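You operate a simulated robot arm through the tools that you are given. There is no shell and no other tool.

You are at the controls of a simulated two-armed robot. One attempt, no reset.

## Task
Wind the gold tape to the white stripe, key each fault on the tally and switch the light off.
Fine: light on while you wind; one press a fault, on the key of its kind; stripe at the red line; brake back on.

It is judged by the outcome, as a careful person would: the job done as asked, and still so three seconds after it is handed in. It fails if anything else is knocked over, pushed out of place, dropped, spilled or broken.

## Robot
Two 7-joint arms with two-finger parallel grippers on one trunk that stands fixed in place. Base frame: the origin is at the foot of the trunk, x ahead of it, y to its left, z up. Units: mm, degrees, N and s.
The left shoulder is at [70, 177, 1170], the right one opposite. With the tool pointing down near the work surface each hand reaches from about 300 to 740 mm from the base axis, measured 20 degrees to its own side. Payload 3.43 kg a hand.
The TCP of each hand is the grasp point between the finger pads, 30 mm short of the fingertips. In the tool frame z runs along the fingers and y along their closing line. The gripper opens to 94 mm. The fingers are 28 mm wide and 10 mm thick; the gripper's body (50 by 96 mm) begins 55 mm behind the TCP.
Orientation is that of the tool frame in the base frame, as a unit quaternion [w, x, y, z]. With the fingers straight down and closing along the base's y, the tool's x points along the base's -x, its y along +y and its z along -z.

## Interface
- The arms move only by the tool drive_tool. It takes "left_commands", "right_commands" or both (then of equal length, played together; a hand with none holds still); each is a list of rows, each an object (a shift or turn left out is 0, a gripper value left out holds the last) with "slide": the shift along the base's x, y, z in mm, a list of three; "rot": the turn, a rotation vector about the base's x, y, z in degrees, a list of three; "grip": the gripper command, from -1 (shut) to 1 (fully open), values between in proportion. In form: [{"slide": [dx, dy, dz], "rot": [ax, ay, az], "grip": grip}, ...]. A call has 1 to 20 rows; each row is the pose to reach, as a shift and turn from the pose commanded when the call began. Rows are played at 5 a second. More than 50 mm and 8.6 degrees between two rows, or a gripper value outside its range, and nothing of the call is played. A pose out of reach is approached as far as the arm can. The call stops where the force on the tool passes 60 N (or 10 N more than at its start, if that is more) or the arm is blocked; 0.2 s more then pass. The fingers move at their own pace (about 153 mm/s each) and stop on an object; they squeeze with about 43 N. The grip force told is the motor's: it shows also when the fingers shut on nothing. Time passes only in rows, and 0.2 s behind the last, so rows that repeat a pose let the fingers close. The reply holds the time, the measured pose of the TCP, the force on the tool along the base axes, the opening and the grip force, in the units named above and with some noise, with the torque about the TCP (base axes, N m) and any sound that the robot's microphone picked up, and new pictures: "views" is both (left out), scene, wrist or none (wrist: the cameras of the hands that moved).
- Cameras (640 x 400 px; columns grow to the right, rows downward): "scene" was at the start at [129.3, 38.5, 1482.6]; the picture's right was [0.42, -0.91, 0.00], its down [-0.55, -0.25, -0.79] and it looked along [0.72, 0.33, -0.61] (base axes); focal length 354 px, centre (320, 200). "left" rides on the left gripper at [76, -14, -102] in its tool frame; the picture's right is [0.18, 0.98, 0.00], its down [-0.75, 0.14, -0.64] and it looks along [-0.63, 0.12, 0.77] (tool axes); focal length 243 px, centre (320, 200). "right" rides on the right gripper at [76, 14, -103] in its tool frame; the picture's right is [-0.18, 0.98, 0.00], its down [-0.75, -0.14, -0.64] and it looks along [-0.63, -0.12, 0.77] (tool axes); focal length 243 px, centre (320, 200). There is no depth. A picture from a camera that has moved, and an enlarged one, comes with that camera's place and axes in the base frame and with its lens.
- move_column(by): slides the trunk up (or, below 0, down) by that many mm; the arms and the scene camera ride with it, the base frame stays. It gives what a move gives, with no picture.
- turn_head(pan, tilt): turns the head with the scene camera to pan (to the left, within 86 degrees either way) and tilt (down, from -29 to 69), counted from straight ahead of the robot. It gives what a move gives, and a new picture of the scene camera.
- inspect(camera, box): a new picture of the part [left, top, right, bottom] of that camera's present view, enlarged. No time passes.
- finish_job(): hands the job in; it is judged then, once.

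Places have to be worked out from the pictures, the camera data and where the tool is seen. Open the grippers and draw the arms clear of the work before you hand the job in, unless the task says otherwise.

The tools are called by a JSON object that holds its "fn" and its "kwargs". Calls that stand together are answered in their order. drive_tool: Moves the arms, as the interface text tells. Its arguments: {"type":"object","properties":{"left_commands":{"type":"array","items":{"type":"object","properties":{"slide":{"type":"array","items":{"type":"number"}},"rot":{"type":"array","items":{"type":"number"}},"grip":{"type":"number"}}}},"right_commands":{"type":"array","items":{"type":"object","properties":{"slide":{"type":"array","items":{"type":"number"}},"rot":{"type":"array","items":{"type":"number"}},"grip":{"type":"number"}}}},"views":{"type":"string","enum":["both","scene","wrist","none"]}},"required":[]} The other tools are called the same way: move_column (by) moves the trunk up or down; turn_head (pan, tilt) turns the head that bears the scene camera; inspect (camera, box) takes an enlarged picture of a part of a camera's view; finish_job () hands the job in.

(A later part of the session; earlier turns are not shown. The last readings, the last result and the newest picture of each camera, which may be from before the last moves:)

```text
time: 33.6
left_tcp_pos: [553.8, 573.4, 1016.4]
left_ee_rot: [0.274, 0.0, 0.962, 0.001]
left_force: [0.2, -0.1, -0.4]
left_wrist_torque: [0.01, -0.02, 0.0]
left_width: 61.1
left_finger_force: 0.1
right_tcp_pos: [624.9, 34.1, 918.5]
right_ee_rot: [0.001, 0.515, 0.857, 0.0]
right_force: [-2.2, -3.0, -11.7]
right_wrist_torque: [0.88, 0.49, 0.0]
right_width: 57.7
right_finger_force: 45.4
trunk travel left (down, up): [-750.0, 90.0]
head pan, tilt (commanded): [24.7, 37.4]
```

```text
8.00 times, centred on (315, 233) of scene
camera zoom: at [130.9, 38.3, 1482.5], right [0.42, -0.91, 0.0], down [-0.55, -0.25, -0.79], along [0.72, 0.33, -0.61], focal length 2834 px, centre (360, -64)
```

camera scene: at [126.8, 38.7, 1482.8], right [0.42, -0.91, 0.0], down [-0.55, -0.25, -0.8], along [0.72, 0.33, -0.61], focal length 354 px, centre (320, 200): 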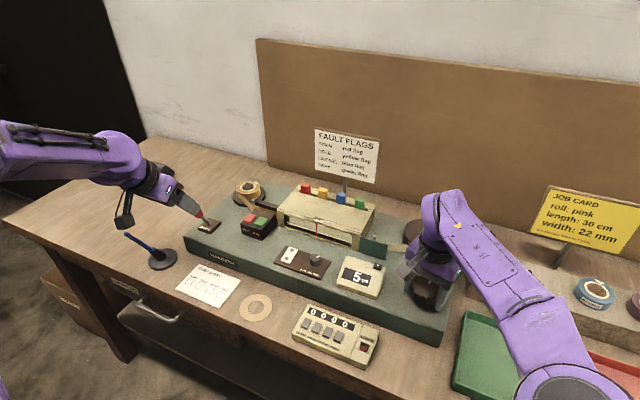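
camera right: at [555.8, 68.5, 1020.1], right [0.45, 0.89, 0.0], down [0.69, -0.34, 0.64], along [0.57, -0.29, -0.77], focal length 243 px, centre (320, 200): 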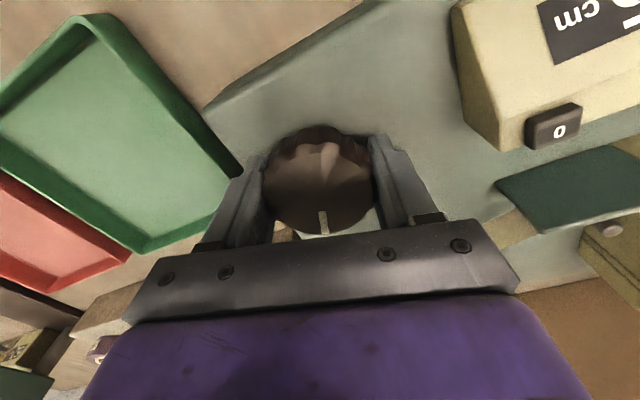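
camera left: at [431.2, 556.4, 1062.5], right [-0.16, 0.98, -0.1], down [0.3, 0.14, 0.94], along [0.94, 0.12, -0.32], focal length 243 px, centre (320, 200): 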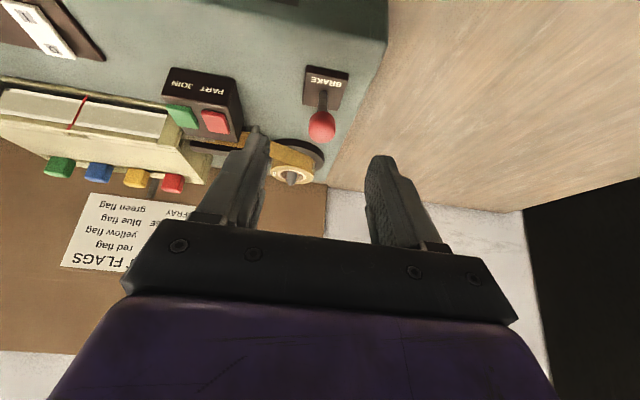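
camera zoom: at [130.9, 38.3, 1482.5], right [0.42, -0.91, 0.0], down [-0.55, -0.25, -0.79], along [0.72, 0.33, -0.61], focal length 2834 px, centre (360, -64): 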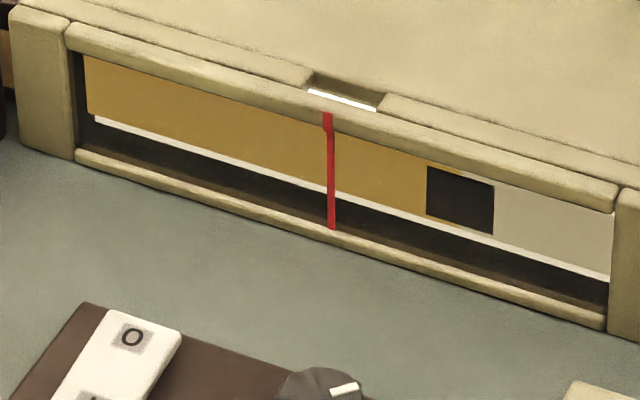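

Gold tape past the red line, still clean. I continue another 16°.

{"fn": "drive_tool", "kwargs": {"right_commands": [{"slide": [0, 0, -1], "rot": [0, 0, -4]}, {"slide": [0, 0, -1], "rot": [0, 0, -8]}, {"slide": [0, 0, -1], "rot": [0, 0, -12]}, {"slide": [0, 0, -1], "rot": [0, 0, -16]}, {"slide": [0, 0, -1], "rot": [0, 0, -16]}], "views": "none"}}

{"fn": "inspect", "kwargs": {"camera": "scene", "box": [275, 180, 395, 290]}}

{"fn": "inspect", "kwargs": {"camera": "scene", "box": [275, 208, 355, 258]}}

```text
time: 34.8
left_tcp_pos: [551.9, 573.3, 1015.9]
left_ee_rot: [0.276, 0.0, 0.961, -0.001]
left_force: [-0.1, 0.4, -0.2]
left_wrist_torque: [-0.02, -0.01, -0.02]
left_width: 61.4
left_finger_force: 0.0
right_tcp_pos: [625.2, 35.1, 918.2]
right_ee_rot: [0.001, 0.629, 0.777, 0.001]
right_force: [4.1, -1.5, 0.5]
right_wrist_torque: [0.6, -0.13, -0.02]
right_width: 57.8
right_finger_force: 45.1
trunk travel left (down, up): [-750.0, 90.0]
head pan, tilt (commanded): [24.7, 37.4]
```

```text
3.64 times, centred on (335, 235) of scene
camera zoom: at [130.4, 38.7, 1482.6], right [0.42, -0.91, 0.0], down [-0.55, -0.25, -0.79], along [0.72, 0.33, -0.61], focal length 1288 px, centre (266, 73)
```

zoom: 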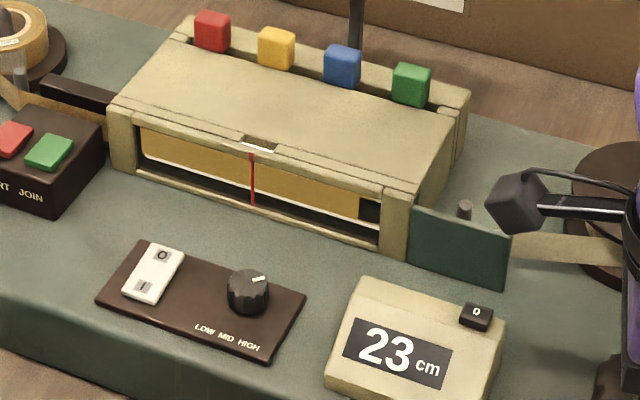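

```text
8.00 times, centred on (315, 233) of scene
camera zoom: at [130.4, 38.7, 1482.6], right [0.42, -0.91, 0.0], down [-0.55, -0.25, -0.79], along [0.72, 0.33, -0.61], focal length 2834 px, centre (360, -64)
```

zoom: 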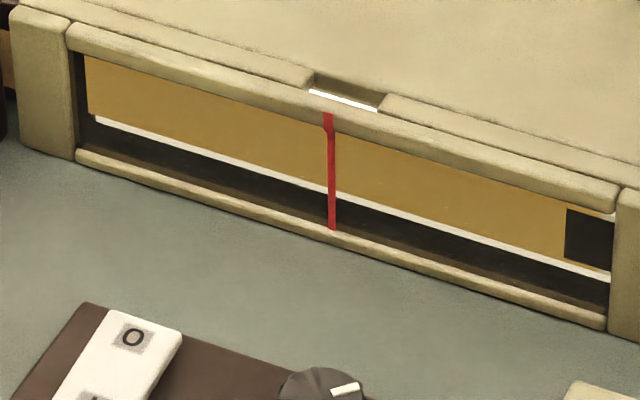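

Count 23 cm, still clean. Another 16°.

{"fn": "drive_tool", "kwargs": {"right_commands": [{"rot": [0, 0, -4]}, {"rot": [0, 0, -8]}, {"rot": [0, 0, -12]}, {"rot": [0, 0, -16]}, {"rot": [0, 0, -16]}], "views": "none"}}

{"fn": "inspect", "kwargs": {"camera": "scene", "box": [275, 180, 395, 290]}}

{"fn": "inspect", "kwargs": {"camera": "scene", "box": [275, 208, 355, 258]}}

```text
time: 36.0
left_tcp_pos: [551.6, 573.9, 1015.6]
left_ee_rot: [0.275, 0.0, 0.961, 0.0]
left_force: [-0.3, -0.9, 0.7]
left_wrist_torque: [-0.02, -0.03, -0.02]
left_width: 61.3
left_finger_force: 0.1
right_tcp_pos: [624.9, 35.2, 918.6]
right_ee_rot: [0.0, 0.732, 0.681, 0.0]
right_force: [7.0, -1.7, 9.0]
right_wrist_torque: [0.13, -0.11, -0.03]
right_width: 57.7
right_finger_force: 45.2
trunk travel left (down, up): [-750.0, 90.0]
head pan, tilt (commanded): [24.7, 37.4]
```

```text
3.64 times, centred on (335, 235) of scene
camera zoom: at [129.5, 38.5, 1482.7], right [0.42, -0.91, 0.0], down [-0.55, -0.25, -0.79], along [0.72, 0.33, -0.61], focal length 1288 px, centre (266, 73)
```

zoom: 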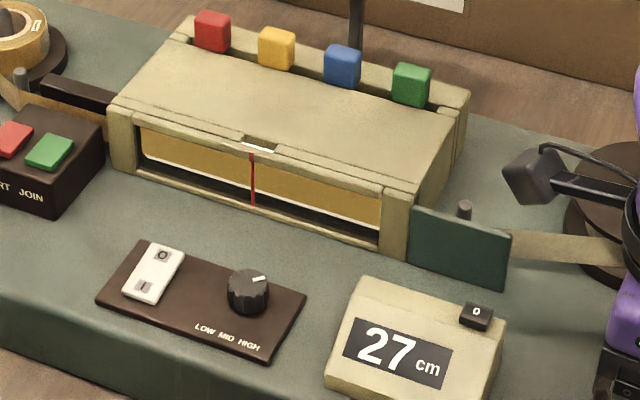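

```text
8.00 times, centred on (315, 233) of scene
camera zoom: at [129.5, 38.5, 1482.7], right [0.42, -0.91, 0.0], down [-0.55, -0.25, -0.79], along [0.72, 0.33, -0.61], focal length 2834 px, centre (360, -64)
```

zoom: 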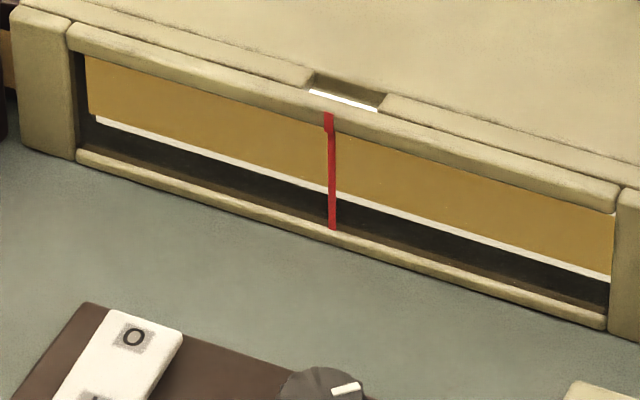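

Count 27 cm, clean. Another 16°, also checking the arm's posture.

{"fn": "drive_tool", "kwargs": {"right_commands": [{"slide": [0, 0, 1], "rot": [0, 0, -4]}, {"slide": [0, 0, 1], "rot": [0, 0, -8]}, {"slide": [0, 0, 1], "rot": [0, 0, -12]}, {"slide": [0, 0, 1], "rot": [0, 0, -16]}, {"slide": [0, 0, 1], "rot": [0, 0, -16]}], "views": "scene"}}

{"fn": "inspect", "kwargs": {"camera": "scene", "box": [275, 180, 395, 290]}}

{"fn": "inspect", "kwargs": {"camera": "scene", "box": [275, 208, 355, 258]}}

```text
time: 37.2
left_tcp_pos: [553.1, 573.7, 1016.9]
left_ee_rot: [0.276, 0.0, 0.961, 0.001]
left_force: [-0.8, 0.3, 0.4]
left_wrist_torque: [-0.03, -0.01, 0.0]
left_width: 60.7
left_finger_force: 0.1
right_tcp_pos: [625.1, 35.4, 918.6]
right_ee_rot: [0.0, 0.82, 0.573, 0.0]
right_force: [7.6, -6.1, 2.1]
right_wrist_torque: [-0.84, 0.56, 0.07]
right_width: 57.7
right_finger_force: 45.2
trunk travel left (down, up): [-750.0, 90.0]
head pan, tilt (commanded): [24.7, 37.4]
camera scene: at [130.3, 38.1, 1482.6], right [0.42, -0.91, 0.0], down [-0.55, -0.25, -0.79], along [0.72, 0.33, -0.61], focal length 354 px, centre (320, 200)
```

scene: 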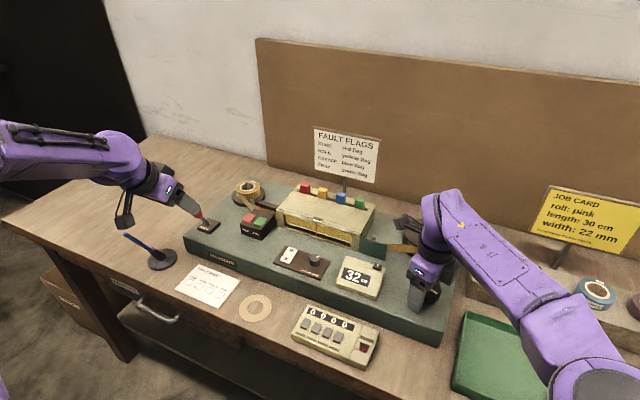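

```text
3.64 times, centred on (335, 235) of scene
camera zoom: at [130.3, 38.1, 1482.6], right [0.42, -0.91, 0.0], down [-0.55, -0.25, -0.79], along [0.72, 0.33, -0.61], focal length 1288 px, centre (266, 73)
```

zoom: 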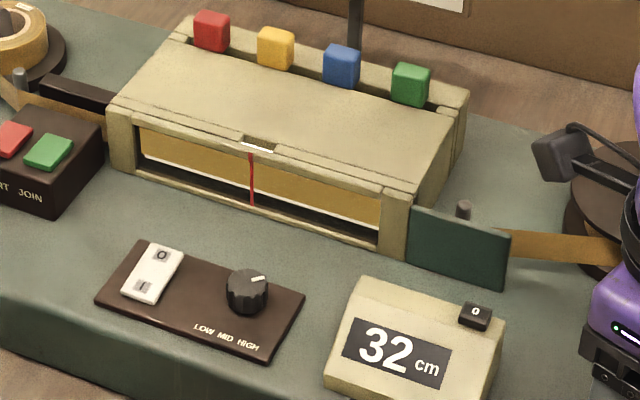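

```text
8.00 times, centred on (315, 233) of scene
camera zoom: at [130.3, 38.1, 1482.6], right [0.42, -0.91, 0.0], down [-0.55, -0.25, -0.79], along [0.72, 0.33, -0.61], focal length 2834 px, centre (360, -64)
```

zoom: 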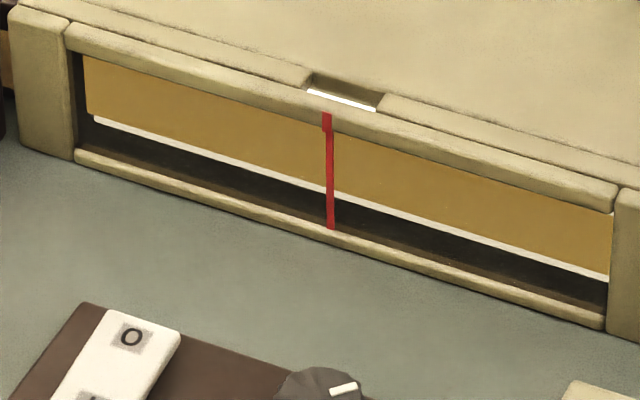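

Count 32 cm, no fault yet. I wind another 16°.

{"fn": "drive_tool", "kwargs": {"right_commands": [{"slide": [0, 0, 0], "rot": [0, 0, -4]}, {"slide": [0, 0, 0], "rot": [0, 0, -8]}, {"slide": [0, 0, 0], "rot": [0, 0, -12]}, {"slide": [0, 0, 0], "rot": [0, 0, -16]}, {"slide": [0, 0, 0], "rot": [0, 0, -16]}], "views": "none"}}

{"fn": "inspect", "kwargs": {"camera": "scene", "box": [275, 180, 395, 290]}}

{"fn": "inspect", "kwargs": {"camera": "scene", "box": [275, 208, 355, 258]}}

```text
time: 38.4
left_tcp_pos: [553.3, 572.9, 1014.7]
left_ee_rot: [0.275, 0.0, 0.961, 0.001]
left_force: [-0.7, -0.3, 0.0]
left_wrist_torque: [0.01, 0.01, 0.01]
left_width: 61.1
left_finger_force: 0.0
right_tcp_pos: [624.8, 35.2, 917.9]
right_ee_rot: [0.0, 0.891, 0.453, 0.0]
right_force: [8.7, -6.0, 4.5]
right_wrist_torque: [-0.53, 0.62, 0.01]
right_width: 58.0
right_finger_force: 45.0
trunk travel left (down, up): [-750.0, 90.0]
head pan, tilt (commanded): [24.7, 37.4]
```

```text
3.64 times, centred on (335, 235) of scene
camera zoom: at [130.9, 37.8, 1482.5], right [0.42, -0.91, 0.0], down [-0.55, -0.25, -0.79], along [0.72, 0.33, -0.61], focal length 1288 px, centre (266, 73)
```

zoom: 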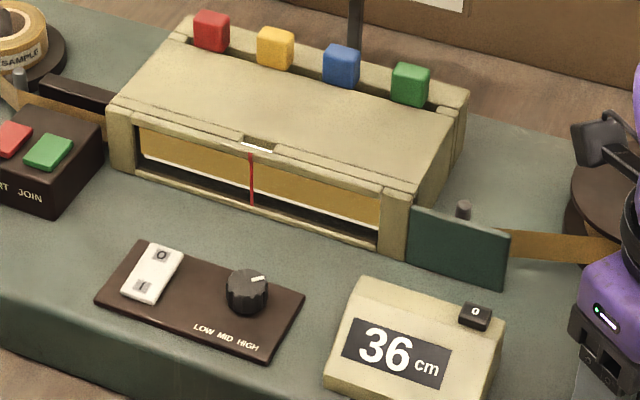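

```text
8.00 times, centred on (315, 233) of scene
camera zoom: at [130.9, 37.8, 1482.5], right [0.42, -0.91, 0.0], down [-0.55, -0.25, -0.79], along [0.72, 0.33, -0.61], focal length 2834 px, centre (360, -64)
```

zoom: 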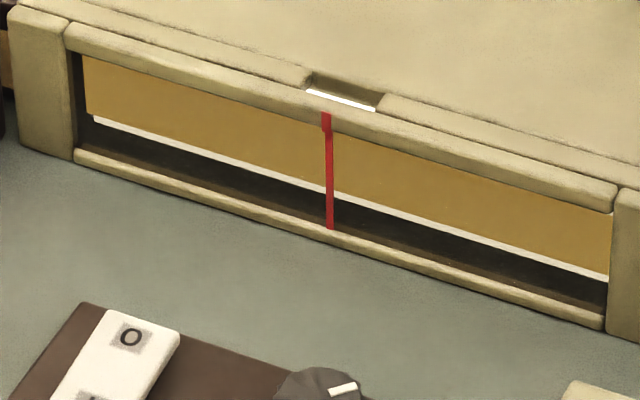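

Count 36 cm, clean. Wind a further 16° (yaw −142°).

{"fn": "drive_tool", "kwargs": {"right_commands": [{"slide": [0, 0, 0], "rot": [0, 0, -4]}, {"slide": [0, 0, 0], "rot": [0, 0, -8]}, {"slide": [0, 0, 0], "rot": [0, 0, -12]}, {"slide": [0, 0, 0], "rot": [0, 0, -16]}, {"slide": [0, 0, 0], "rot": [0, 0, -16]}], "views": "none"}}

{"fn": "inspect", "kwargs": {"camera": "scene", "box": [275, 180, 395, 290]}}

{"fn": "inspect", "kwargs": {"camera": "scene", "box": [275, 208, 355, 258]}}

```text
time: 39.6
left_tcp_pos: [552.5, 571.8, 1016.7]
left_ee_rot: [0.275, 0.001, 0.961, 0.001]
left_force: [0.1, -0.7, 0.0]
left_wrist_torque: [0.0, 0.0, 0.04]
left_width: 61.2
left_finger_force: 0.1
right_tcp_pos: [624.8, 33.9, 918.4]
right_ee_rot: [0.0, 0.946, 0.325, 0.0]
right_force: [9.3, -7.3, 9.2]
right_wrist_torque: [-0.77, 0.85, -0.02]
right_width: 57.6
right_finger_force: 45.1
trunk travel left (down, up): [-750.0, 90.0]
head pan, tilt (commanded): [24.7, 37.4]
```

```text
3.64 times, centred on (335, 235) of scene
camera zoom: at [130.2, 37.6, 1482.6], right [0.42, -0.91, 0.0], down [-0.55, -0.25, -0.79], along [0.72, 0.33, -0.61], focal length 1288 px, centre (266, 73)
```

zoom: 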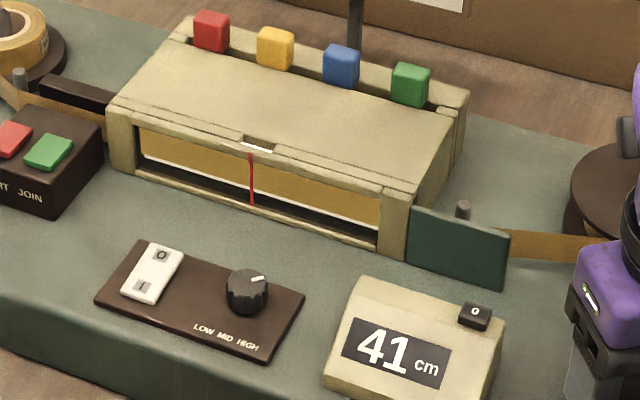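

```text
8.00 times, centred on (315, 233) of scene
camera zoom: at [130.2, 37.6, 1482.6], right [0.42, -0.91, 0.0], down [-0.55, -0.25, -0.79], along [0.72, 0.33, -0.61], focal length 2834 px, centre (360, -64)
```

zoom: 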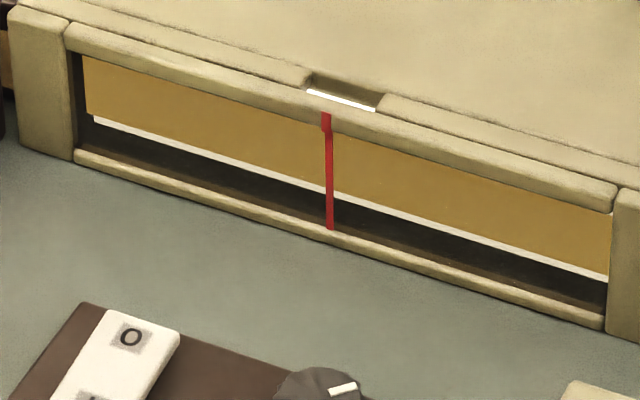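

No fault through 41 cm; the right wrist is at −142°, so I regrasp: open, turn back by 153° around the knob, watching that the count does not change.

{"fn": "drive_tool", "kwargs": {"right_commands": [{"grip": 0.6}, {"grip": 0.6}, {"rot": [0, 0, 8.5], "grip": 0.6}, {"rot": [0, 0, 17], "grip": 0.6}, {"rot": [0, 0, 25.5], "grip": 0.6}, {"rot": [0, 0, 34], "grip": 0.6}, {"rot": [0, 0, 42.5], "grip": 0.6}, {"rot": [0, 0, 51], "grip": 0.6}, {"rot": [0, 0, 59.5], "grip": 0.6}, {"rot": [0, 0, 68], "grip": 0.6}, {"rot": [0, 0, 76.5], "grip": 0.6}, {"rot": [0, 0, 85], "grip": 0.6}, {"rot": [0, 0, 93.5], "grip": 0.6}, {"rot": [0, 0, 102], "grip": 0.6}, {"rot": [0, 0, 110.5], "grip": 0.6}, {"rot": [0, 0, 119], "grip": 0.6}, {"rot": [0, 0, 127.5], "grip": 0.6}, {"rot": [0, 0, 136], "grip": 0.6}, {"rot": [0, 0, 144.5], "grip": 0.6}, {"rot": [0, 0, 153], "grip": 0.6}], "views": "both"}}

{"fn": "inspect", "kwargs": {"camera": "scene", "box": [275, 180, 395, 290]}}

```text
time: 43.8
left_tcp_pos: [551.8, 575.7, 1015.2]
left_ee_rot: [0.275, -0.001, 0.961, 0.0]
left_force: [-0.3, 0.3, -0.2]
left_wrist_torque: [-0.02, 0.02, -0.03]
left_width: 61.0
left_finger_force: 0.2
right_tcp_pos: [613.6, 24.1, 911.6]
right_ee_rot: [0.001, -0.074, 0.997, 0.001]
right_force: [-0.8, 7.3, 1.7]
right_wrist_torque: [-0.12, 0.09, 0.05]
right_width: 79.7
right_finger_force: 3.3
right hand out of reach, approached as far as the arm can: row 20
trunk travel left (down, up): [-750.0, 90.0]
head pan, tilt (commanded): [24.7, 37.4]
camera scene: at [128.9, 39.7, 1482.7], right [0.42, -0.91, 0.0], down [-0.55, -0.26, -0.79], along [0.72, 0.33, -0.61], focal length 354 px, centre (320, 200)
camera right: at [535.6, 25.7, 1012.8], right [0.04, 1.0, 0.0], down [0.77, -0.03, 0.64], along [0.64, -0.02, -0.77], focal length 243 px, centre (320, 200)
```

scene: 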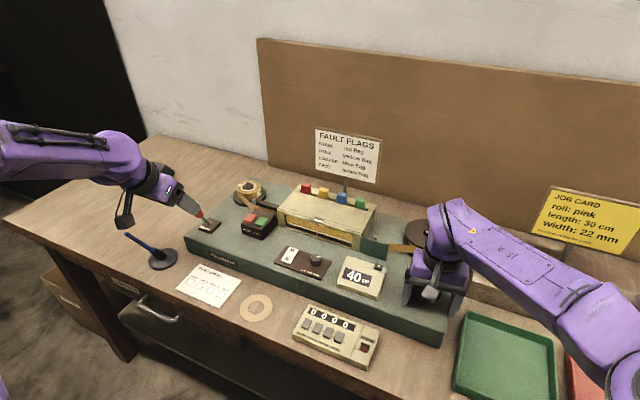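
right: 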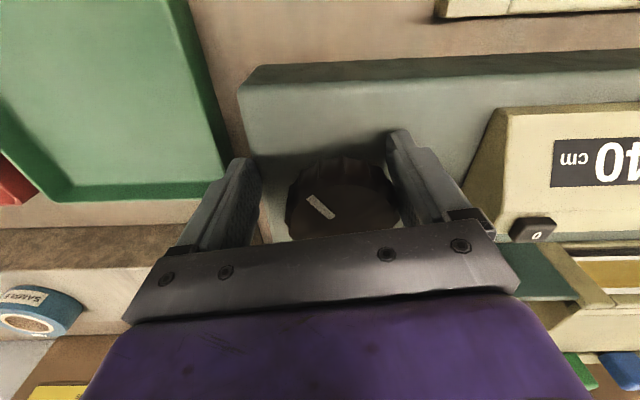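

```text
3.64 times, centred on (335, 235) of scene
camera zoom: at [128.9, 39.7, 1482.7], right [0.42, -0.91, 0.0], down [-0.55, -0.26, -0.79], along [0.72, 0.33, -0.61], focal length 1288 px, centre (266, 73)
```

zoom: 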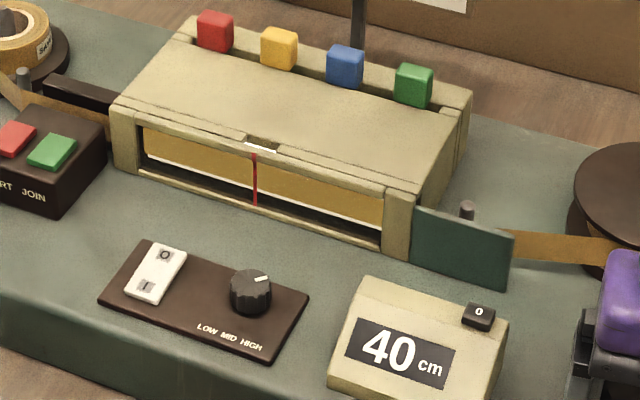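

The wrist limit is near +8°, and the hand slipped off centre there. I turn back to yaw 0 and recentre on the knob.

{"fn": "drive_tool", "kwargs": {"right_commands": [{"slide": [4, 6, 6.5], "rot": [0, 0, -4], "grip": 0.7}, {"slide": [11.4, 11, 6.5], "rot": [0, 0, -8.5], "grip": 0.7}, {"slide": [11.4, 11, 6.5], "rot": [0, 0, -8.5], "grip": 0.7}], "views": "both"}}

{"fn": "inspect", "kwargs": {"camera": "scene", "box": [275, 180, 395, 290]}}

{"fn": "inspect", "kwargs": {"camera": "right", "box": [200, 40, 440, 240]}}

```text
time: 44.6
left_tcp_pos: [552.5, 573.8, 1015.8]
left_ee_rot: [0.275, 0.0, 0.961, 0.0]
left_force: [-0.5, 0.5, -0.5]
left_wrist_torque: [0.01, -0.01, 0.02]
left_width: 61.0
left_finger_force: 0.0
right_tcp_pos: [625.8, 32.2, 918.3]
right_ee_rot: [0.002, 0.004, 1.0, 0.001]
right_force: [0.5, -0.5, -0.1]
right_wrist_torque: [0.02, -0.02, 0.0]
right_width: 79.9
right_finger_force: 0.1
trunk travel left (down, up): [-750.0, 90.0]
head pan, tilt (commanded): [24.7, 37.4]
camera scene: at [129.4, 38.5, 1482.6], right [0.42, -0.91, 0.0], down [-0.55, -0.25, -0.79], along [0.72, 0.33, -0.61], focal length 354 px, centre (320, 200)
camera right: at [549.3, 46.4, 1018.7], right [0.19, 0.98, 0.0], down [0.75, -0.15, 0.64], along [0.63, -0.12, -0.76], focal length 243 px, centre (320, 200)
```

scene: 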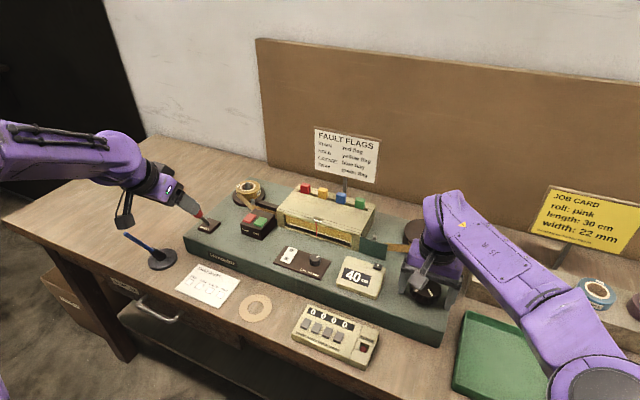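
right: 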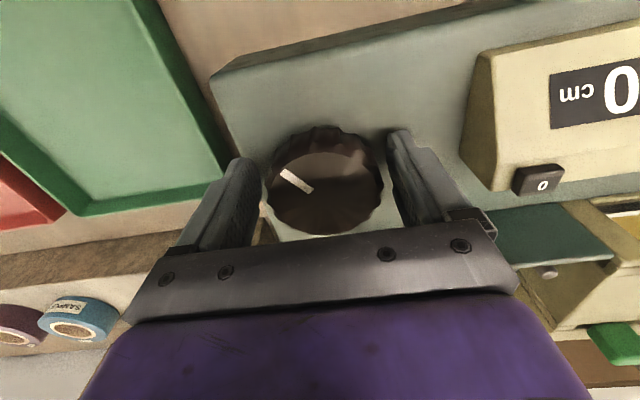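

```text
3.64 times, centred on (335, 235) of scene
camera zoom: at [129.4, 38.5, 1482.6], right [0.42, -0.91, 0.0], down [-0.55, -0.25, -0.79], along [0.72, 0.33, -0.61], focal length 1288 px, centre (266, 73)
```

zoom: 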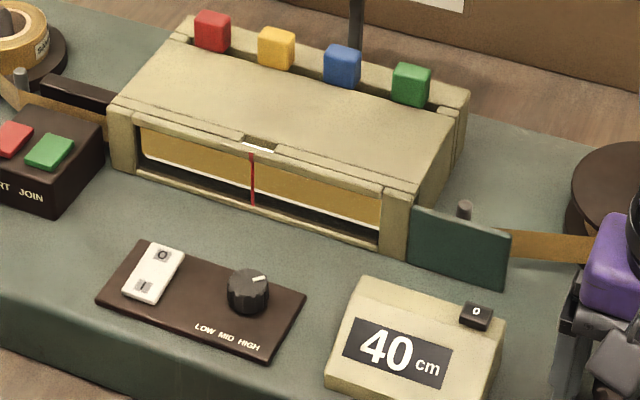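

```text
2.00 times, centred on (320, 140) of right
camera zoom: at [549.3, 46.4, 1018.7], right [0.19, 0.98, 0.0], down [0.75, -0.15, 0.64], along [0.63, -0.12, -0.76], focal length 485 px, centre (320, 320)
```

zoom: 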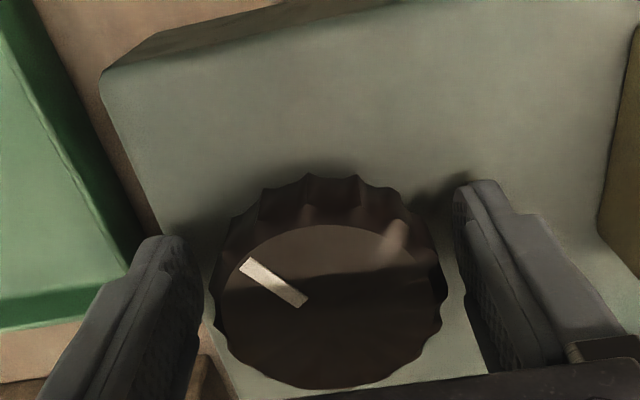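

Centred again at yaw 0, count 40. I close and wind 24°.

{"fn": "drive_tool", "kwargs": {"right_commands": [{"slide": [0, 2, 0], "grip": 0.6}, {"slide": [0, 2, 0], "grip": -0.2}, {"slide": [0, 2, 0], "grip": -1}, {"slide": [0, 2, 0], "grip": -1}, {"slide": [0, 2, 0], "rot": [0, 0, -4]}, {"slide": [0, 2, 0], "rot": [0, 0, -8]}, {"slide": [0, 2, 0], "rot": [0, 0, -12]}, {"slide": [0, 2, 0], "rot": [0, 0, -16]}, {"slide": [0, 2, 0], "rot": [0, 0, -20]}, {"slide": [0, 2, 0], "rot": [0, 0, -24]}, {"slide": [0, 2, 0], "rot": [0, 0, -24]}], "views": "none"}}

{"fn": "inspect", "kwargs": {"camera": "scene", "box": [275, 180, 395, 290]}}

{"fn": "inspect", "kwargs": {"camera": "scene", "box": [275, 208, 355, 258]}}

```text
time: 47.0
left_tcp_pos: [552.3, 573.1, 1015.9]
left_ee_rot: [0.276, 0.0, 0.961, 0.001]
left_force: [0.3, 0.1, -0.3]
left_wrist_torque: [-0.01, -0.02, 0.03]
left_width: 61.3
left_finger_force: 0.0
right_tcp_pos: [624.3, 33.6, 916.8]
right_ee_rot: [0.001, 0.212, 0.977, 0.001]
right_force: [-10.0, -5.3, -6.3]
right_wrist_torque: [0.26, 1.12, -0.02]
right_width: 58.3
right_finger_force: 45.2
trunk travel left (down, up): [-750.0, 90.0]
head pan, tilt (commanded): [24.7, 37.4]
```

```text
3.64 times, centred on (335, 235) of scene
camera zoom: at [128.8, 37.9, 1482.7], right [0.42, -0.91, 0.0], down [-0.55, -0.25, -0.79], along [0.72, 0.33, -0.61], focal length 1288 px, centre (266, 73)
```

zoom: 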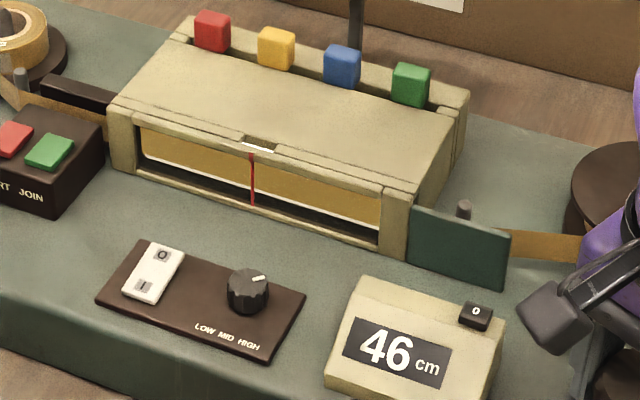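

```text
8.00 times, centred on (315, 233) of scene
camera zoom: at [128.8, 37.9, 1482.7], right [0.42, -0.91, 0.0], down [-0.55, -0.25, -0.79], along [0.72, 0.33, -0.61], focal length 2834 px, centre (360, -64)
```

zoom: 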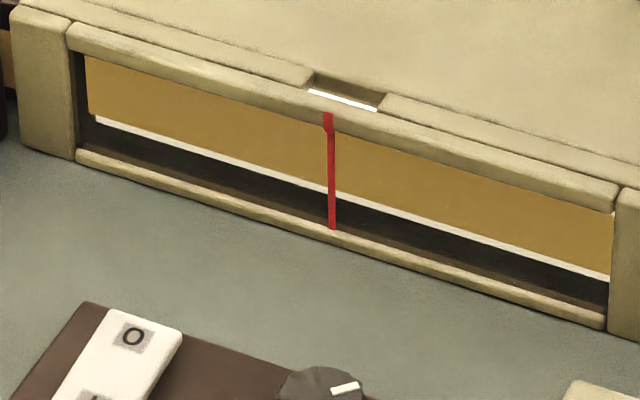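

Count 46 cm, still plain. I continue 24°.

{"fn": "drive_tool", "kwargs": {"right_commands": [{"slide": [-1, -1, -1], "rot": [0, 0, -4]}, {"slide": [-1, -1, -1], "rot": [0, 0, -8]}, {"slide": [-1, -1, -1], "rot": [0, 0, -12]}, {"slide": [-1, -1, -1], "rot": [0, 0, -16]}, {"slide": [-1, -1, -1], "rot": [0, 0, -20]}, {"slide": [-1, -1, -1], "rot": [0, 0, -24]}, {"slide": [-1, -1, -1], "rot": [0, 0, -24]}], "views": "none"}}

{"fn": "inspect", "kwargs": {"camera": "scene", "box": [275, 180, 395, 290]}}

{"fn": "inspect", "kwargs": {"camera": "scene", "box": [280, 210, 320, 245]}}

{"fn": "inspect", "kwargs": {"camera": "scene", "box": [312, 220, 356, 256]}}

```text
time: 48.6
left_tcp_pos: [552.1, 574.6, 1014.6]
left_ee_rot: [0.276, 0.001, 0.961, 0.0]
left_force: [-0.2, 0.8, -0.4]
left_wrist_torque: [-0.01, 0.0, 0.01]
left_width: 61.0
left_finger_force: 0.0
right_tcp_pos: [625.2, 34.8, 916.7]
right_ee_rot: [0.003, 0.411, 0.912, 0.0]
right_force: [6.7, 2.4, 11.3]
right_wrist_torque: [0.26, 0.93, -0.02]
right_width: 58.1
right_finger_force: 45.2
trunk travel left (down, up): [-750.0, 90.0]
head pan, tilt (commanded): [24.7, 37.4]
```

```text
3.64 times, centred on (335, 235) of scene
camera zoom: at [129.0, 39.4, 1482.8], right [0.42, -0.91, 0.0], down [-0.55, -0.25, -0.79], along [0.72, 0.33, -0.61], focal length 1288 px, centre (266, 73)
```

zoom: 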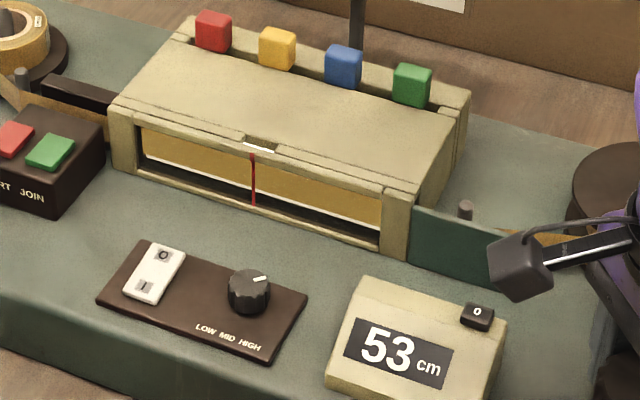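

```text
11.43 times, centred on (300, 228) of scene
camera zoom: at [129.0, 39.4, 1482.8], right [0.42, -0.91, 0.0], down [-0.55, -0.25, -0.79], along [0.72, 0.33, -0.61], focal length 4048 px, centre (549, -114)
```

zoom: 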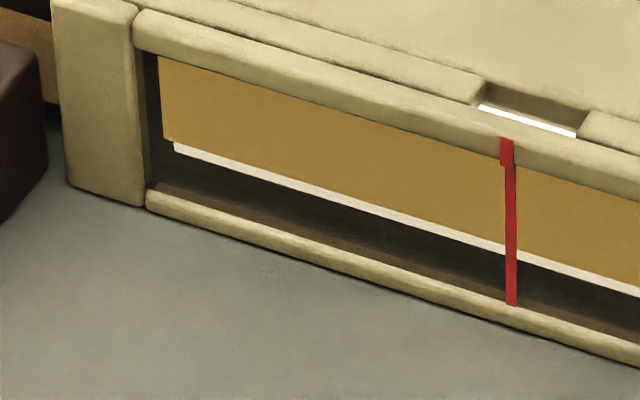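

```text
11.11 times, centred on (334, 238) of scene
camera zoom: at [129.0, 39.4, 1482.8], right [0.42, -0.91, 0.0], down [-0.55, -0.25, -0.79], along [0.72, 0.33, -0.61], focal length 3935 px, centre (164, -222)
```

zoom: 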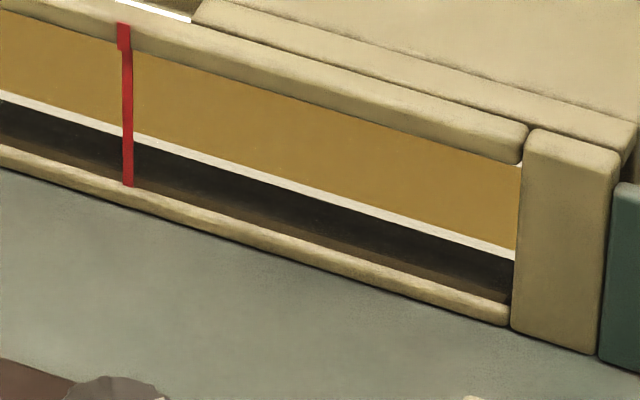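

Still plain gold tape; no sounds and all flags low. I continue 20°.

{"fn": "drive_tool", "kwargs": {"right_commands": [{"slide": [1, 0.5, 1.5], "rot": [0, 0, -4]}, {"slide": [1, 0.5, 1.5], "rot": [0, 0, -8]}, {"slide": [1, 0.5, 1.5], "rot": [0, 0, -12]}, {"slide": [1, 0.5, 1.5], "rot": [0, 0, -16]}, {"slide": [1, 0.5, 1.5], "rot": [0, 0, -20]}, {"slide": [1, 0.5, 1.5], "rot": [0, 0, -20]}], "views": "none"}}

{"fn": "inspect", "kwargs": {"camera": "scene", "box": [275, 180, 395, 290]}}

{"fn": "inspect", "kwargs": {"camera": "scene", "box": [275, 208, 355, 258]}}

```text
time: 50.0
left_tcp_pos: [552.2, 574.3, 1016.1]
left_ee_rot: [0.275, 0.0, 0.961, 0.0]
left_force: [0.7, 0.2, 0.7]
left_wrist_torque: [0.0, -0.03, -0.01]
left_width: 61.0
left_finger_force: 0.0
right_tcp_pos: [626.0, 35.4, 917.9]
right_ee_rot: [0.001, 0.562, 0.827, 0.0]
right_force: [-10.2, -2.6, -9.9]
right_wrist_torque: [-0.82, -0.62, -0.03]
right_width: 58.1
right_finger_force: 45.1
trunk travel left (down, up): [-750.0, 90.0]
head pan, tilt (commanded): [24.7, 37.4]
```

```text
3.64 times, centred on (335, 235) of scene
camera zoom: at [128.7, 38.9, 1482.5], right [0.42, -0.91, 0.0], down [-0.55, -0.25, -0.79], along [0.72, 0.33, -0.61], focal length 1288 px, centre (266, 73)
```

zoom: 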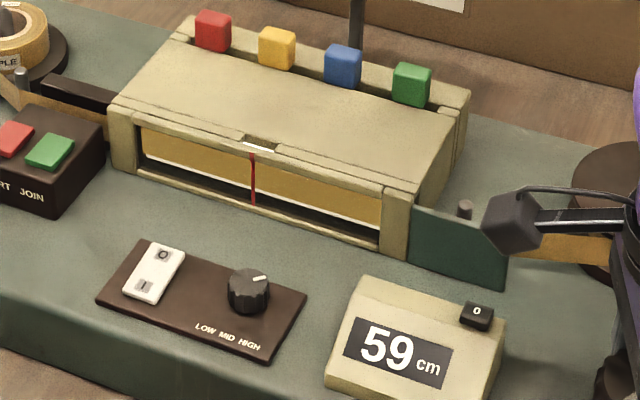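

```text
8.00 times, centred on (315, 233) of scene
camera zoom: at [128.7, 38.9, 1482.5], right [0.42, -0.91, 0.0], down [-0.55, -0.25, -0.79], along [0.72, 0.33, -0.61], focal length 2834 px, centre (360, -64)
```

zoom: 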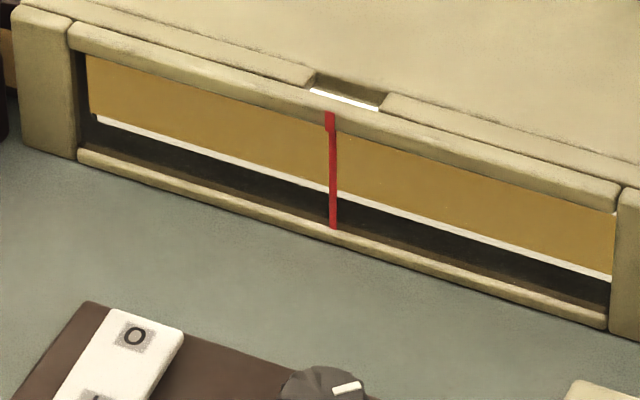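

Count 59 cm, plain. Another 20°.

{"fn": "drive_tool", "kwargs": {"right_commands": [{"slide": [-1, 0, -1], "rot": [0, 0, -4]}, {"slide": [-1, 0, -1], "rot": [0, 0, -8]}, {"slide": [-1, 0, -1], "rot": [0, 0, -12]}, {"slide": [-1, 0, -1], "rot": [0, 0, -16]}, {"slide": [-1, 0, -1], "rot": [0, 0, -20]}, {"slide": [-1, 0, -1], "rot": [0, 0, -20]}], "views": "none"}}

{"fn": "inspect", "kwargs": {"camera": "scene", "box": [275, 180, 395, 290]}}

{"fn": "inspect", "kwargs": {"camera": "scene", "box": [275, 208, 355, 258]}}

```text
time: 51.4
left_tcp_pos: [552.5, 574.5, 1015.5]
left_ee_rot: [0.275, 0.0, 0.961, 0.0]
left_force: [0.5, 0.1, -0.5]
left_wrist_torque: [-0.01, 0.01, -0.02]
left_width: 61.2
left_finger_force: 0.0
right_tcp_pos: [625.5, 34.7, 918.6]
right_ee_rot: [0.001, 0.697, 0.717, 0.0]
right_force: [2.6, 2.7, 6.0]
right_wrist_torque: [1.07, 0.15, 0.0]
right_width: 58.3
right_finger_force: 44.8
trunk travel left (down, up): [-750.0, 90.0]
head pan, tilt (commanded): [24.7, 37.4]
```

```text
3.64 times, centred on (335, 235) of scene
camera zoom: at [129.3, 39.2, 1482.7], right [0.42, -0.91, 0.0], down [-0.55, -0.25, -0.79], along [0.72, 0.33, -0.61], focal length 1288 px, centre (266, 73)
```

zoom: 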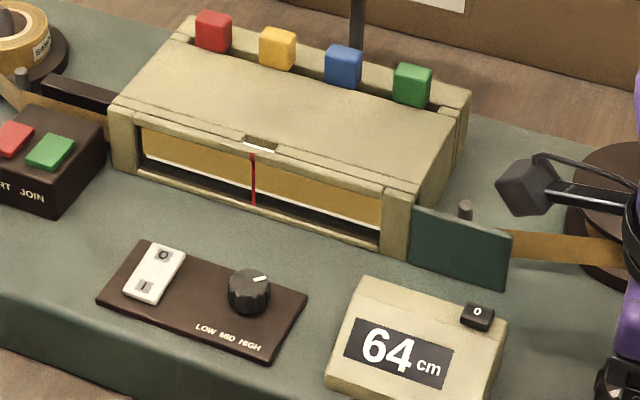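

```text
8.00 times, centred on (315, 233) of scene
camera zoom: at [129.3, 39.2, 1482.7], right [0.42, -0.91, 0.0], down [-0.55, -0.25, -0.79], along [0.72, 0.33, -0.61], focal length 2834 px, centre (360, -64)
```

zoom: 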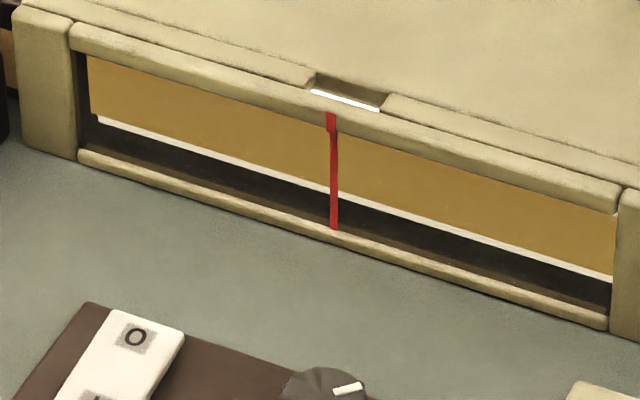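

Count 64 cm, plain. Another 20°.

{"fn": "drive_tool", "kwargs": {"right_commands": [{"rot": [0, 0, -4]}, {"rot": [0, 0, -8]}, {"rot": [0, 0, -12]}, {"rot": [0, 0, -16]}, {"rot": [0, 0, -20]}, {"rot": [0, 0, -20]}], "views": "none"}}

{"fn": "inspect", "kwargs": {"camera": "scene", "box": [275, 180, 395, 290]}}

{"fn": "inspect", "kwargs": {"camera": "scene", "box": [275, 208, 355, 258]}}

```text
time: 52.8
left_tcp_pos: [552.4, 573.1, 1016.3]
left_ee_rot: [0.275, -0.001, 0.961, 0.0]
left_force: [0.6, 0.6, 0.3]
left_wrist_torque: [-0.02, -0.02, 0.03]
left_width: 61.0
left_finger_force: 0.1
right_tcp_pos: [625.4, 34.8, 917.2]
right_ee_rot: [0.002, 0.812, 0.584, -0.002]
right_force: [6.3, 0.5, 11.7]
right_wrist_torque: [0.03, 0.08, 0.02]
right_width: 58.0
right_finger_force: 44.7
trunk travel left (down, up): [-750.0, 90.0]
head pan, tilt (commanded): [24.7, 37.4]
```

```text
3.64 times, centred on (335, 235) of scene
camera zoom: at [128.9, 39.2, 1482.7], right [0.42, -0.91, 0.0], down [-0.55, -0.25, -0.79], along [0.72, 0.33, -0.61], focal length 1288 px, centre (266, 73)
```

zoom: 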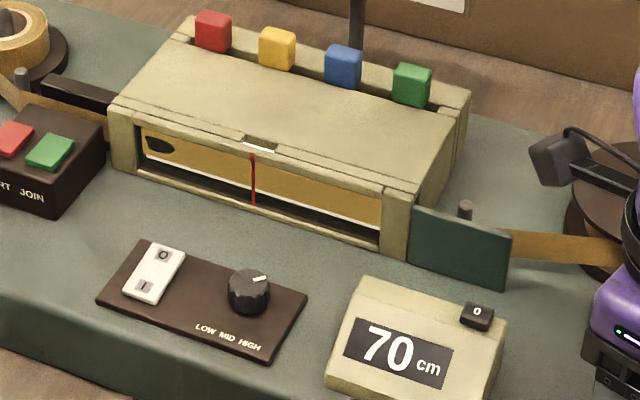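

```text
8.00 times, centred on (315, 233) of scene
camera zoom: at [128.9, 39.2, 1482.7], right [0.42, -0.91, 0.0], down [-0.55, -0.25, -0.79], along [0.72, 0.33, -0.61], focal length 2834 px, centre (360, -64)
```

zoom: 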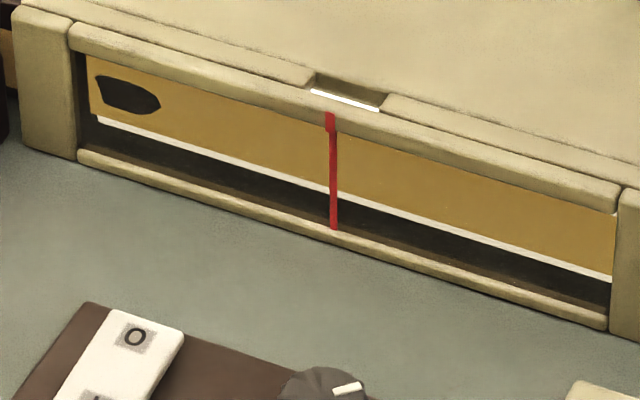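

A first fault — a dark blob — has entered at the left. I bring it on toward the red line and watch for a flag.

{"fn": "drive_tool", "kwargs": {"right_commands": [{"slide": [0, 0, 1], "rot": [0, 0, -4]}, {"slide": [0, 0, 1], "rot": [0, 0, -8]}, {"slide": [0, 0, 1], "rot": [0, 0, -12]}, {"slide": [0, 0, 1], "rot": [0, 0, -16]}, {"slide": [0, 0, 1], "rot": [0, 0, -20]}, {"slide": [0, 0, 1], "rot": [0, 0, -20]}], "views": "none"}}

{"fn": "inspect", "kwargs": {"camera": "scene", "box": [275, 180, 395, 290]}}

{"fn": "inspect", "kwargs": {"camera": "scene", "box": [275, 208, 355, 258]}}

```text
time: 54.2
left_tcp_pos: [552.7, 574.3, 1015.9]
left_ee_rot: [0.276, -0.001, 0.961, 0.001]
left_force: [0.4, 0.4, 0.5]
left_wrist_torque: [-0.02, 0.03, -0.03]
left_width: 61.3
left_finger_force: 0.0
right_tcp_pos: [624.2, 34.7, 917.2]
right_ee_rot: [0.001, 0.9, 0.436, -0.001]
right_force: [4.6, 2.3, 0.9]
right_wrist_torque: [0.12, -0.36, 0.0]
right_width: 58.1
right_finger_force: 45.1
trunk travel left (down, up): [-750.0, 90.0]
head pan, tilt (commanded): [24.7, 37.4]
```

```text
3.64 times, centred on (335, 235) of scene
camera zoom: at [130.1, 39.6, 1482.5], right [0.42, -0.91, 0.0], down [-0.55, -0.25, -0.79], along [0.72, 0.33, -0.61], focal length 1288 px, centre (266, 73)
```

zoom: 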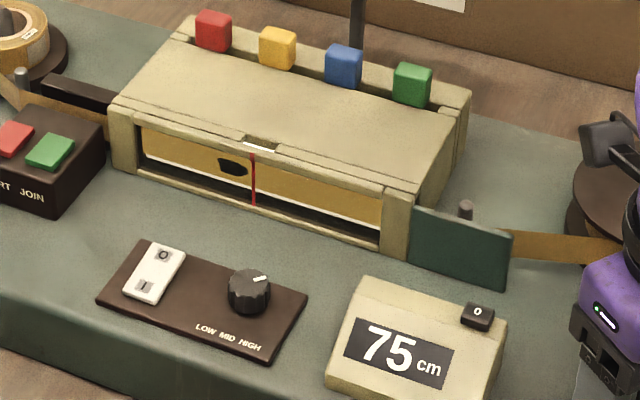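

```text
8.00 times, centred on (315, 233) of scene
camera zoom: at [130.1, 39.6, 1482.5], right [0.42, -0.91, 0.0], down [-0.55, -0.25, -0.79], along [0.72, 0.33, -0.61], focal length 2834 px, centre (360, -64)
```

zoom: 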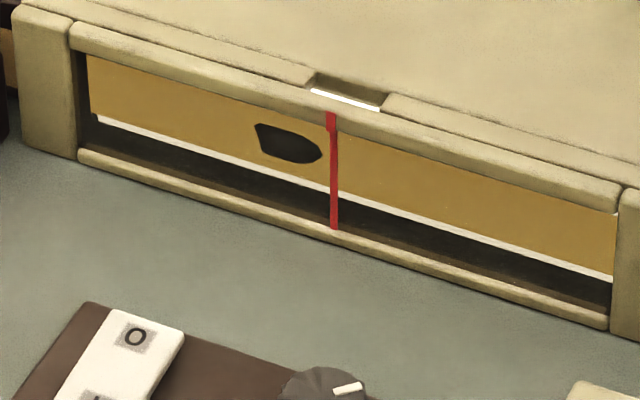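

The blob is just short of the red line. I turn 6° to bring it onto the line and look at the flags.

{"fn": "drive_tool", "kwargs": {"right_commands": [{"rot": [0, 0, -3]}, {"rot": [0, 0, -6]}, {"rot": [0, 0, -6]}], "views": "none"}}

{"fn": "inspect", "kwargs": {"camera": "scene", "box": [275, 180, 395, 290]}}

{"fn": "inspect", "kwargs": {"camera": "scene", "box": [275, 208, 355, 258]}}

```text
time: 55.0
left_tcp_pos: [552.5, 574.3, 1015.8]
left_ee_rot: [0.275, -0.001, 0.961, 0.001]
left_force: [0.6, -0.1, 0.8]
left_wrist_torque: [0.01, 0.03, 0.01]
left_width: 61.1
left_finger_force: 0.0
right_tcp_pos: [625.4, 34.9, 916.7]
right_ee_rot: [0.001, 0.922, 0.386, -0.001]
right_force: [3.0, 0.5, 2.2]
right_wrist_torque: [-0.06, 0.63, -0.02]
right_width: 57.9
right_finger_force: 44.7
trunk travel left (down, up): [-750.0, 90.0]
head pan, tilt (commanded): [24.7, 37.4]
```

```text
3.64 times, centred on (335, 235) of scene
camera zoom: at [130.0, 39.3, 1482.6], right [0.42, -0.91, 0.0], down [-0.55, -0.25, -0.79], along [0.72, 0.33, -0.61], focal length 1288 px, centre (266, 73)
```

zoom: 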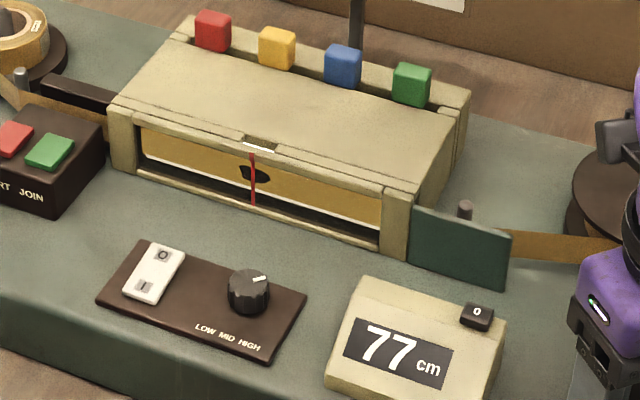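

```text
8.00 times, centred on (315, 233) of scene
camera zoom: at [130.0, 39.3, 1482.6], right [0.42, -0.91, 0.0], down [-0.55, -0.25, -0.79], along [0.72, 0.33, -0.61], focal length 2834 px, centre (360, -64)
```

zoom: 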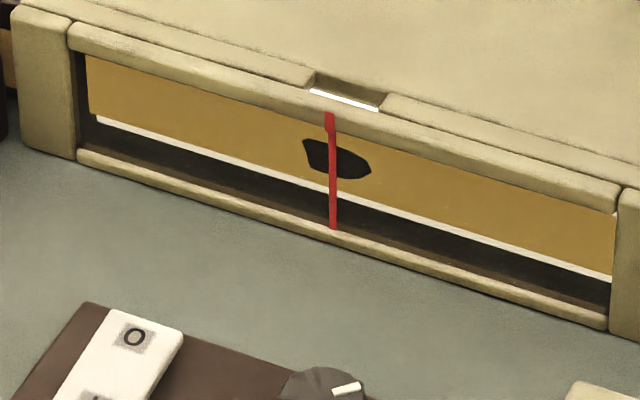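

The dark blob is at the red line: dark against the backlight, so a stain by look. I zoom on the flags to see if one changed.

{"fn": "inspect", "kwargs": {"camera": "scene", "box": [290, 170, 380, 225]}}

{"fn": "inspect", "kwargs": {"camera": "scene", "box": [305, 215, 330, 245]}}

```text
7.11 times, centred on (335, 198) of scene
camera zoom: at [130.0, 39.3, 1482.6], right [0.42, -0.91, 0.0], down [-0.55, -0.25, -0.79], along [0.72, 0.33, -0.61], focal length 2519 px, centre (213, 218)
```

zoom: 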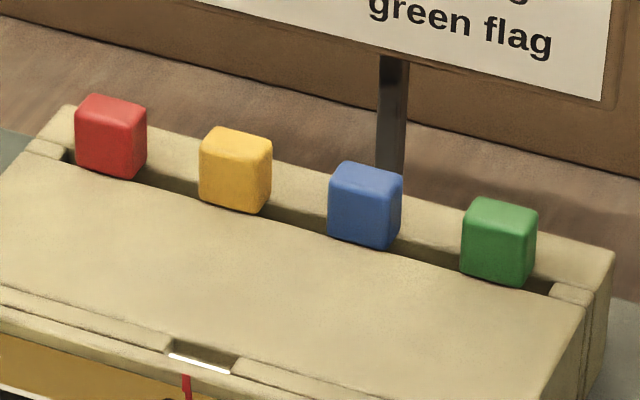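

```text
13.33 times, centred on (318, 230) of scene
camera zoom: at [130.0, 39.3, 1482.6], right [0.42, -0.91, 0.0], down [-0.55, -0.25, -0.79], along [0.72, 0.33, -0.61], focal length 4722 px, centre (353, -200)
```

zoom: 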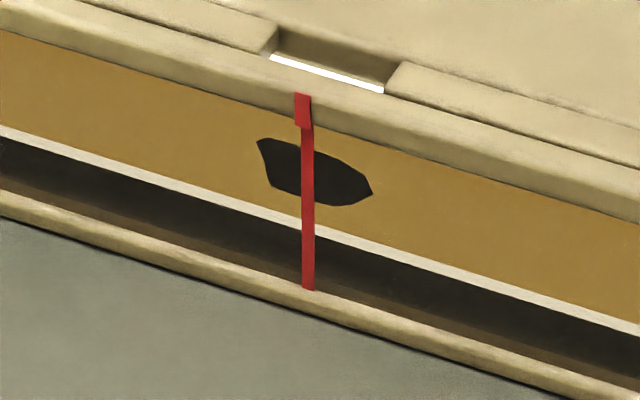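

No flag moved; the blocks just sit in their slot. I classify by eye and keep winding, 12° more before a regrasp.

{"fn": "drive_tool", "kwargs": {"right_commands": [{"rot": [0, 0, -4]}, {"rot": [0, 0, -8]}, {"rot": [0, 0, -12]}, {"rot": [0, 0, -12]}], "views": "none"}}

{"fn": "inspect", "kwargs": {"camera": "scene", "box": [275, 180, 395, 290]}}

{"fn": "inspect", "kwargs": {"camera": "scene", "box": [275, 208, 355, 258]}}

```text
time: 56.0
left_tcp_pos: [552.9, 574.9, 1016.1]
left_ee_rot: [0.275, -0.001, 0.961, 0.0]
left_force: [-0.5, -0.4, 0.6]
left_wrist_torque: [-0.02, -0.05, -0.01]
left_width: 61.1
left_finger_force: 0.0
right_tcp_pos: [625.6, 35.3, 917.6]
right_ee_rot: [0.001, 0.957, 0.289, -0.002]
right_force: [2.9, 1.3, -1.5]
right_wrist_torque: [0.37, -0.25, -0.04]
right_width: 58.3
right_finger_force: 44.9
trunk travel left (down, up): [-750.0, 90.0]
head pan, tilt (commanded): [24.7, 37.4]
```

```text
3.64 times, centred on (335, 235) of scene
camera zoom: at [130.4, 39.2, 1482.4], right [0.42, -0.91, 0.0], down [-0.55, -0.25, -0.79], along [0.72, 0.33, -0.61], focal length 1288 px, centre (266, 73)
```

zoom: 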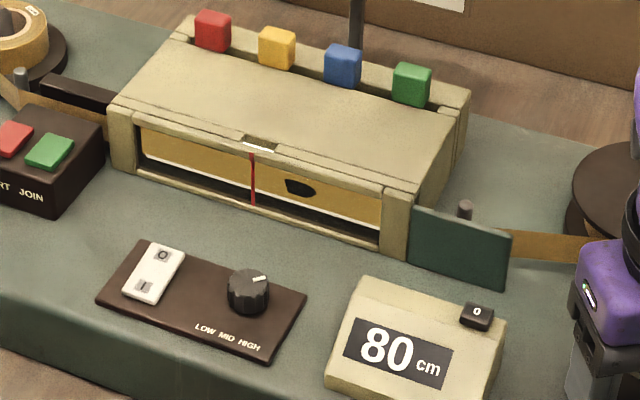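

```text
8.00 times, centred on (315, 233) of scene
camera zoom: at [130.4, 39.2, 1482.4], right [0.42, -0.91, 0.0], down [-0.55, -0.25, -0.79], along [0.72, 0.33, -0.61], focal length 2834 px, centre (360, -64)
```

zoom: 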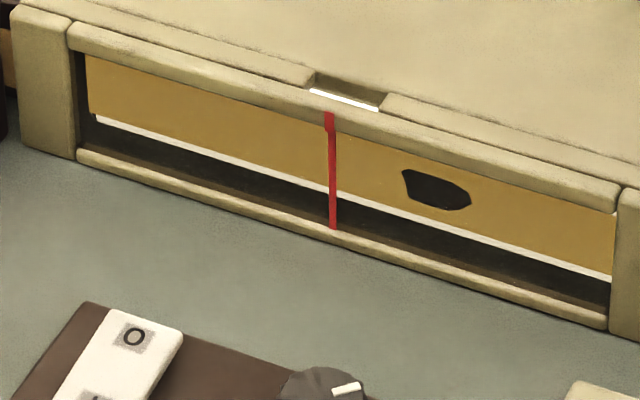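

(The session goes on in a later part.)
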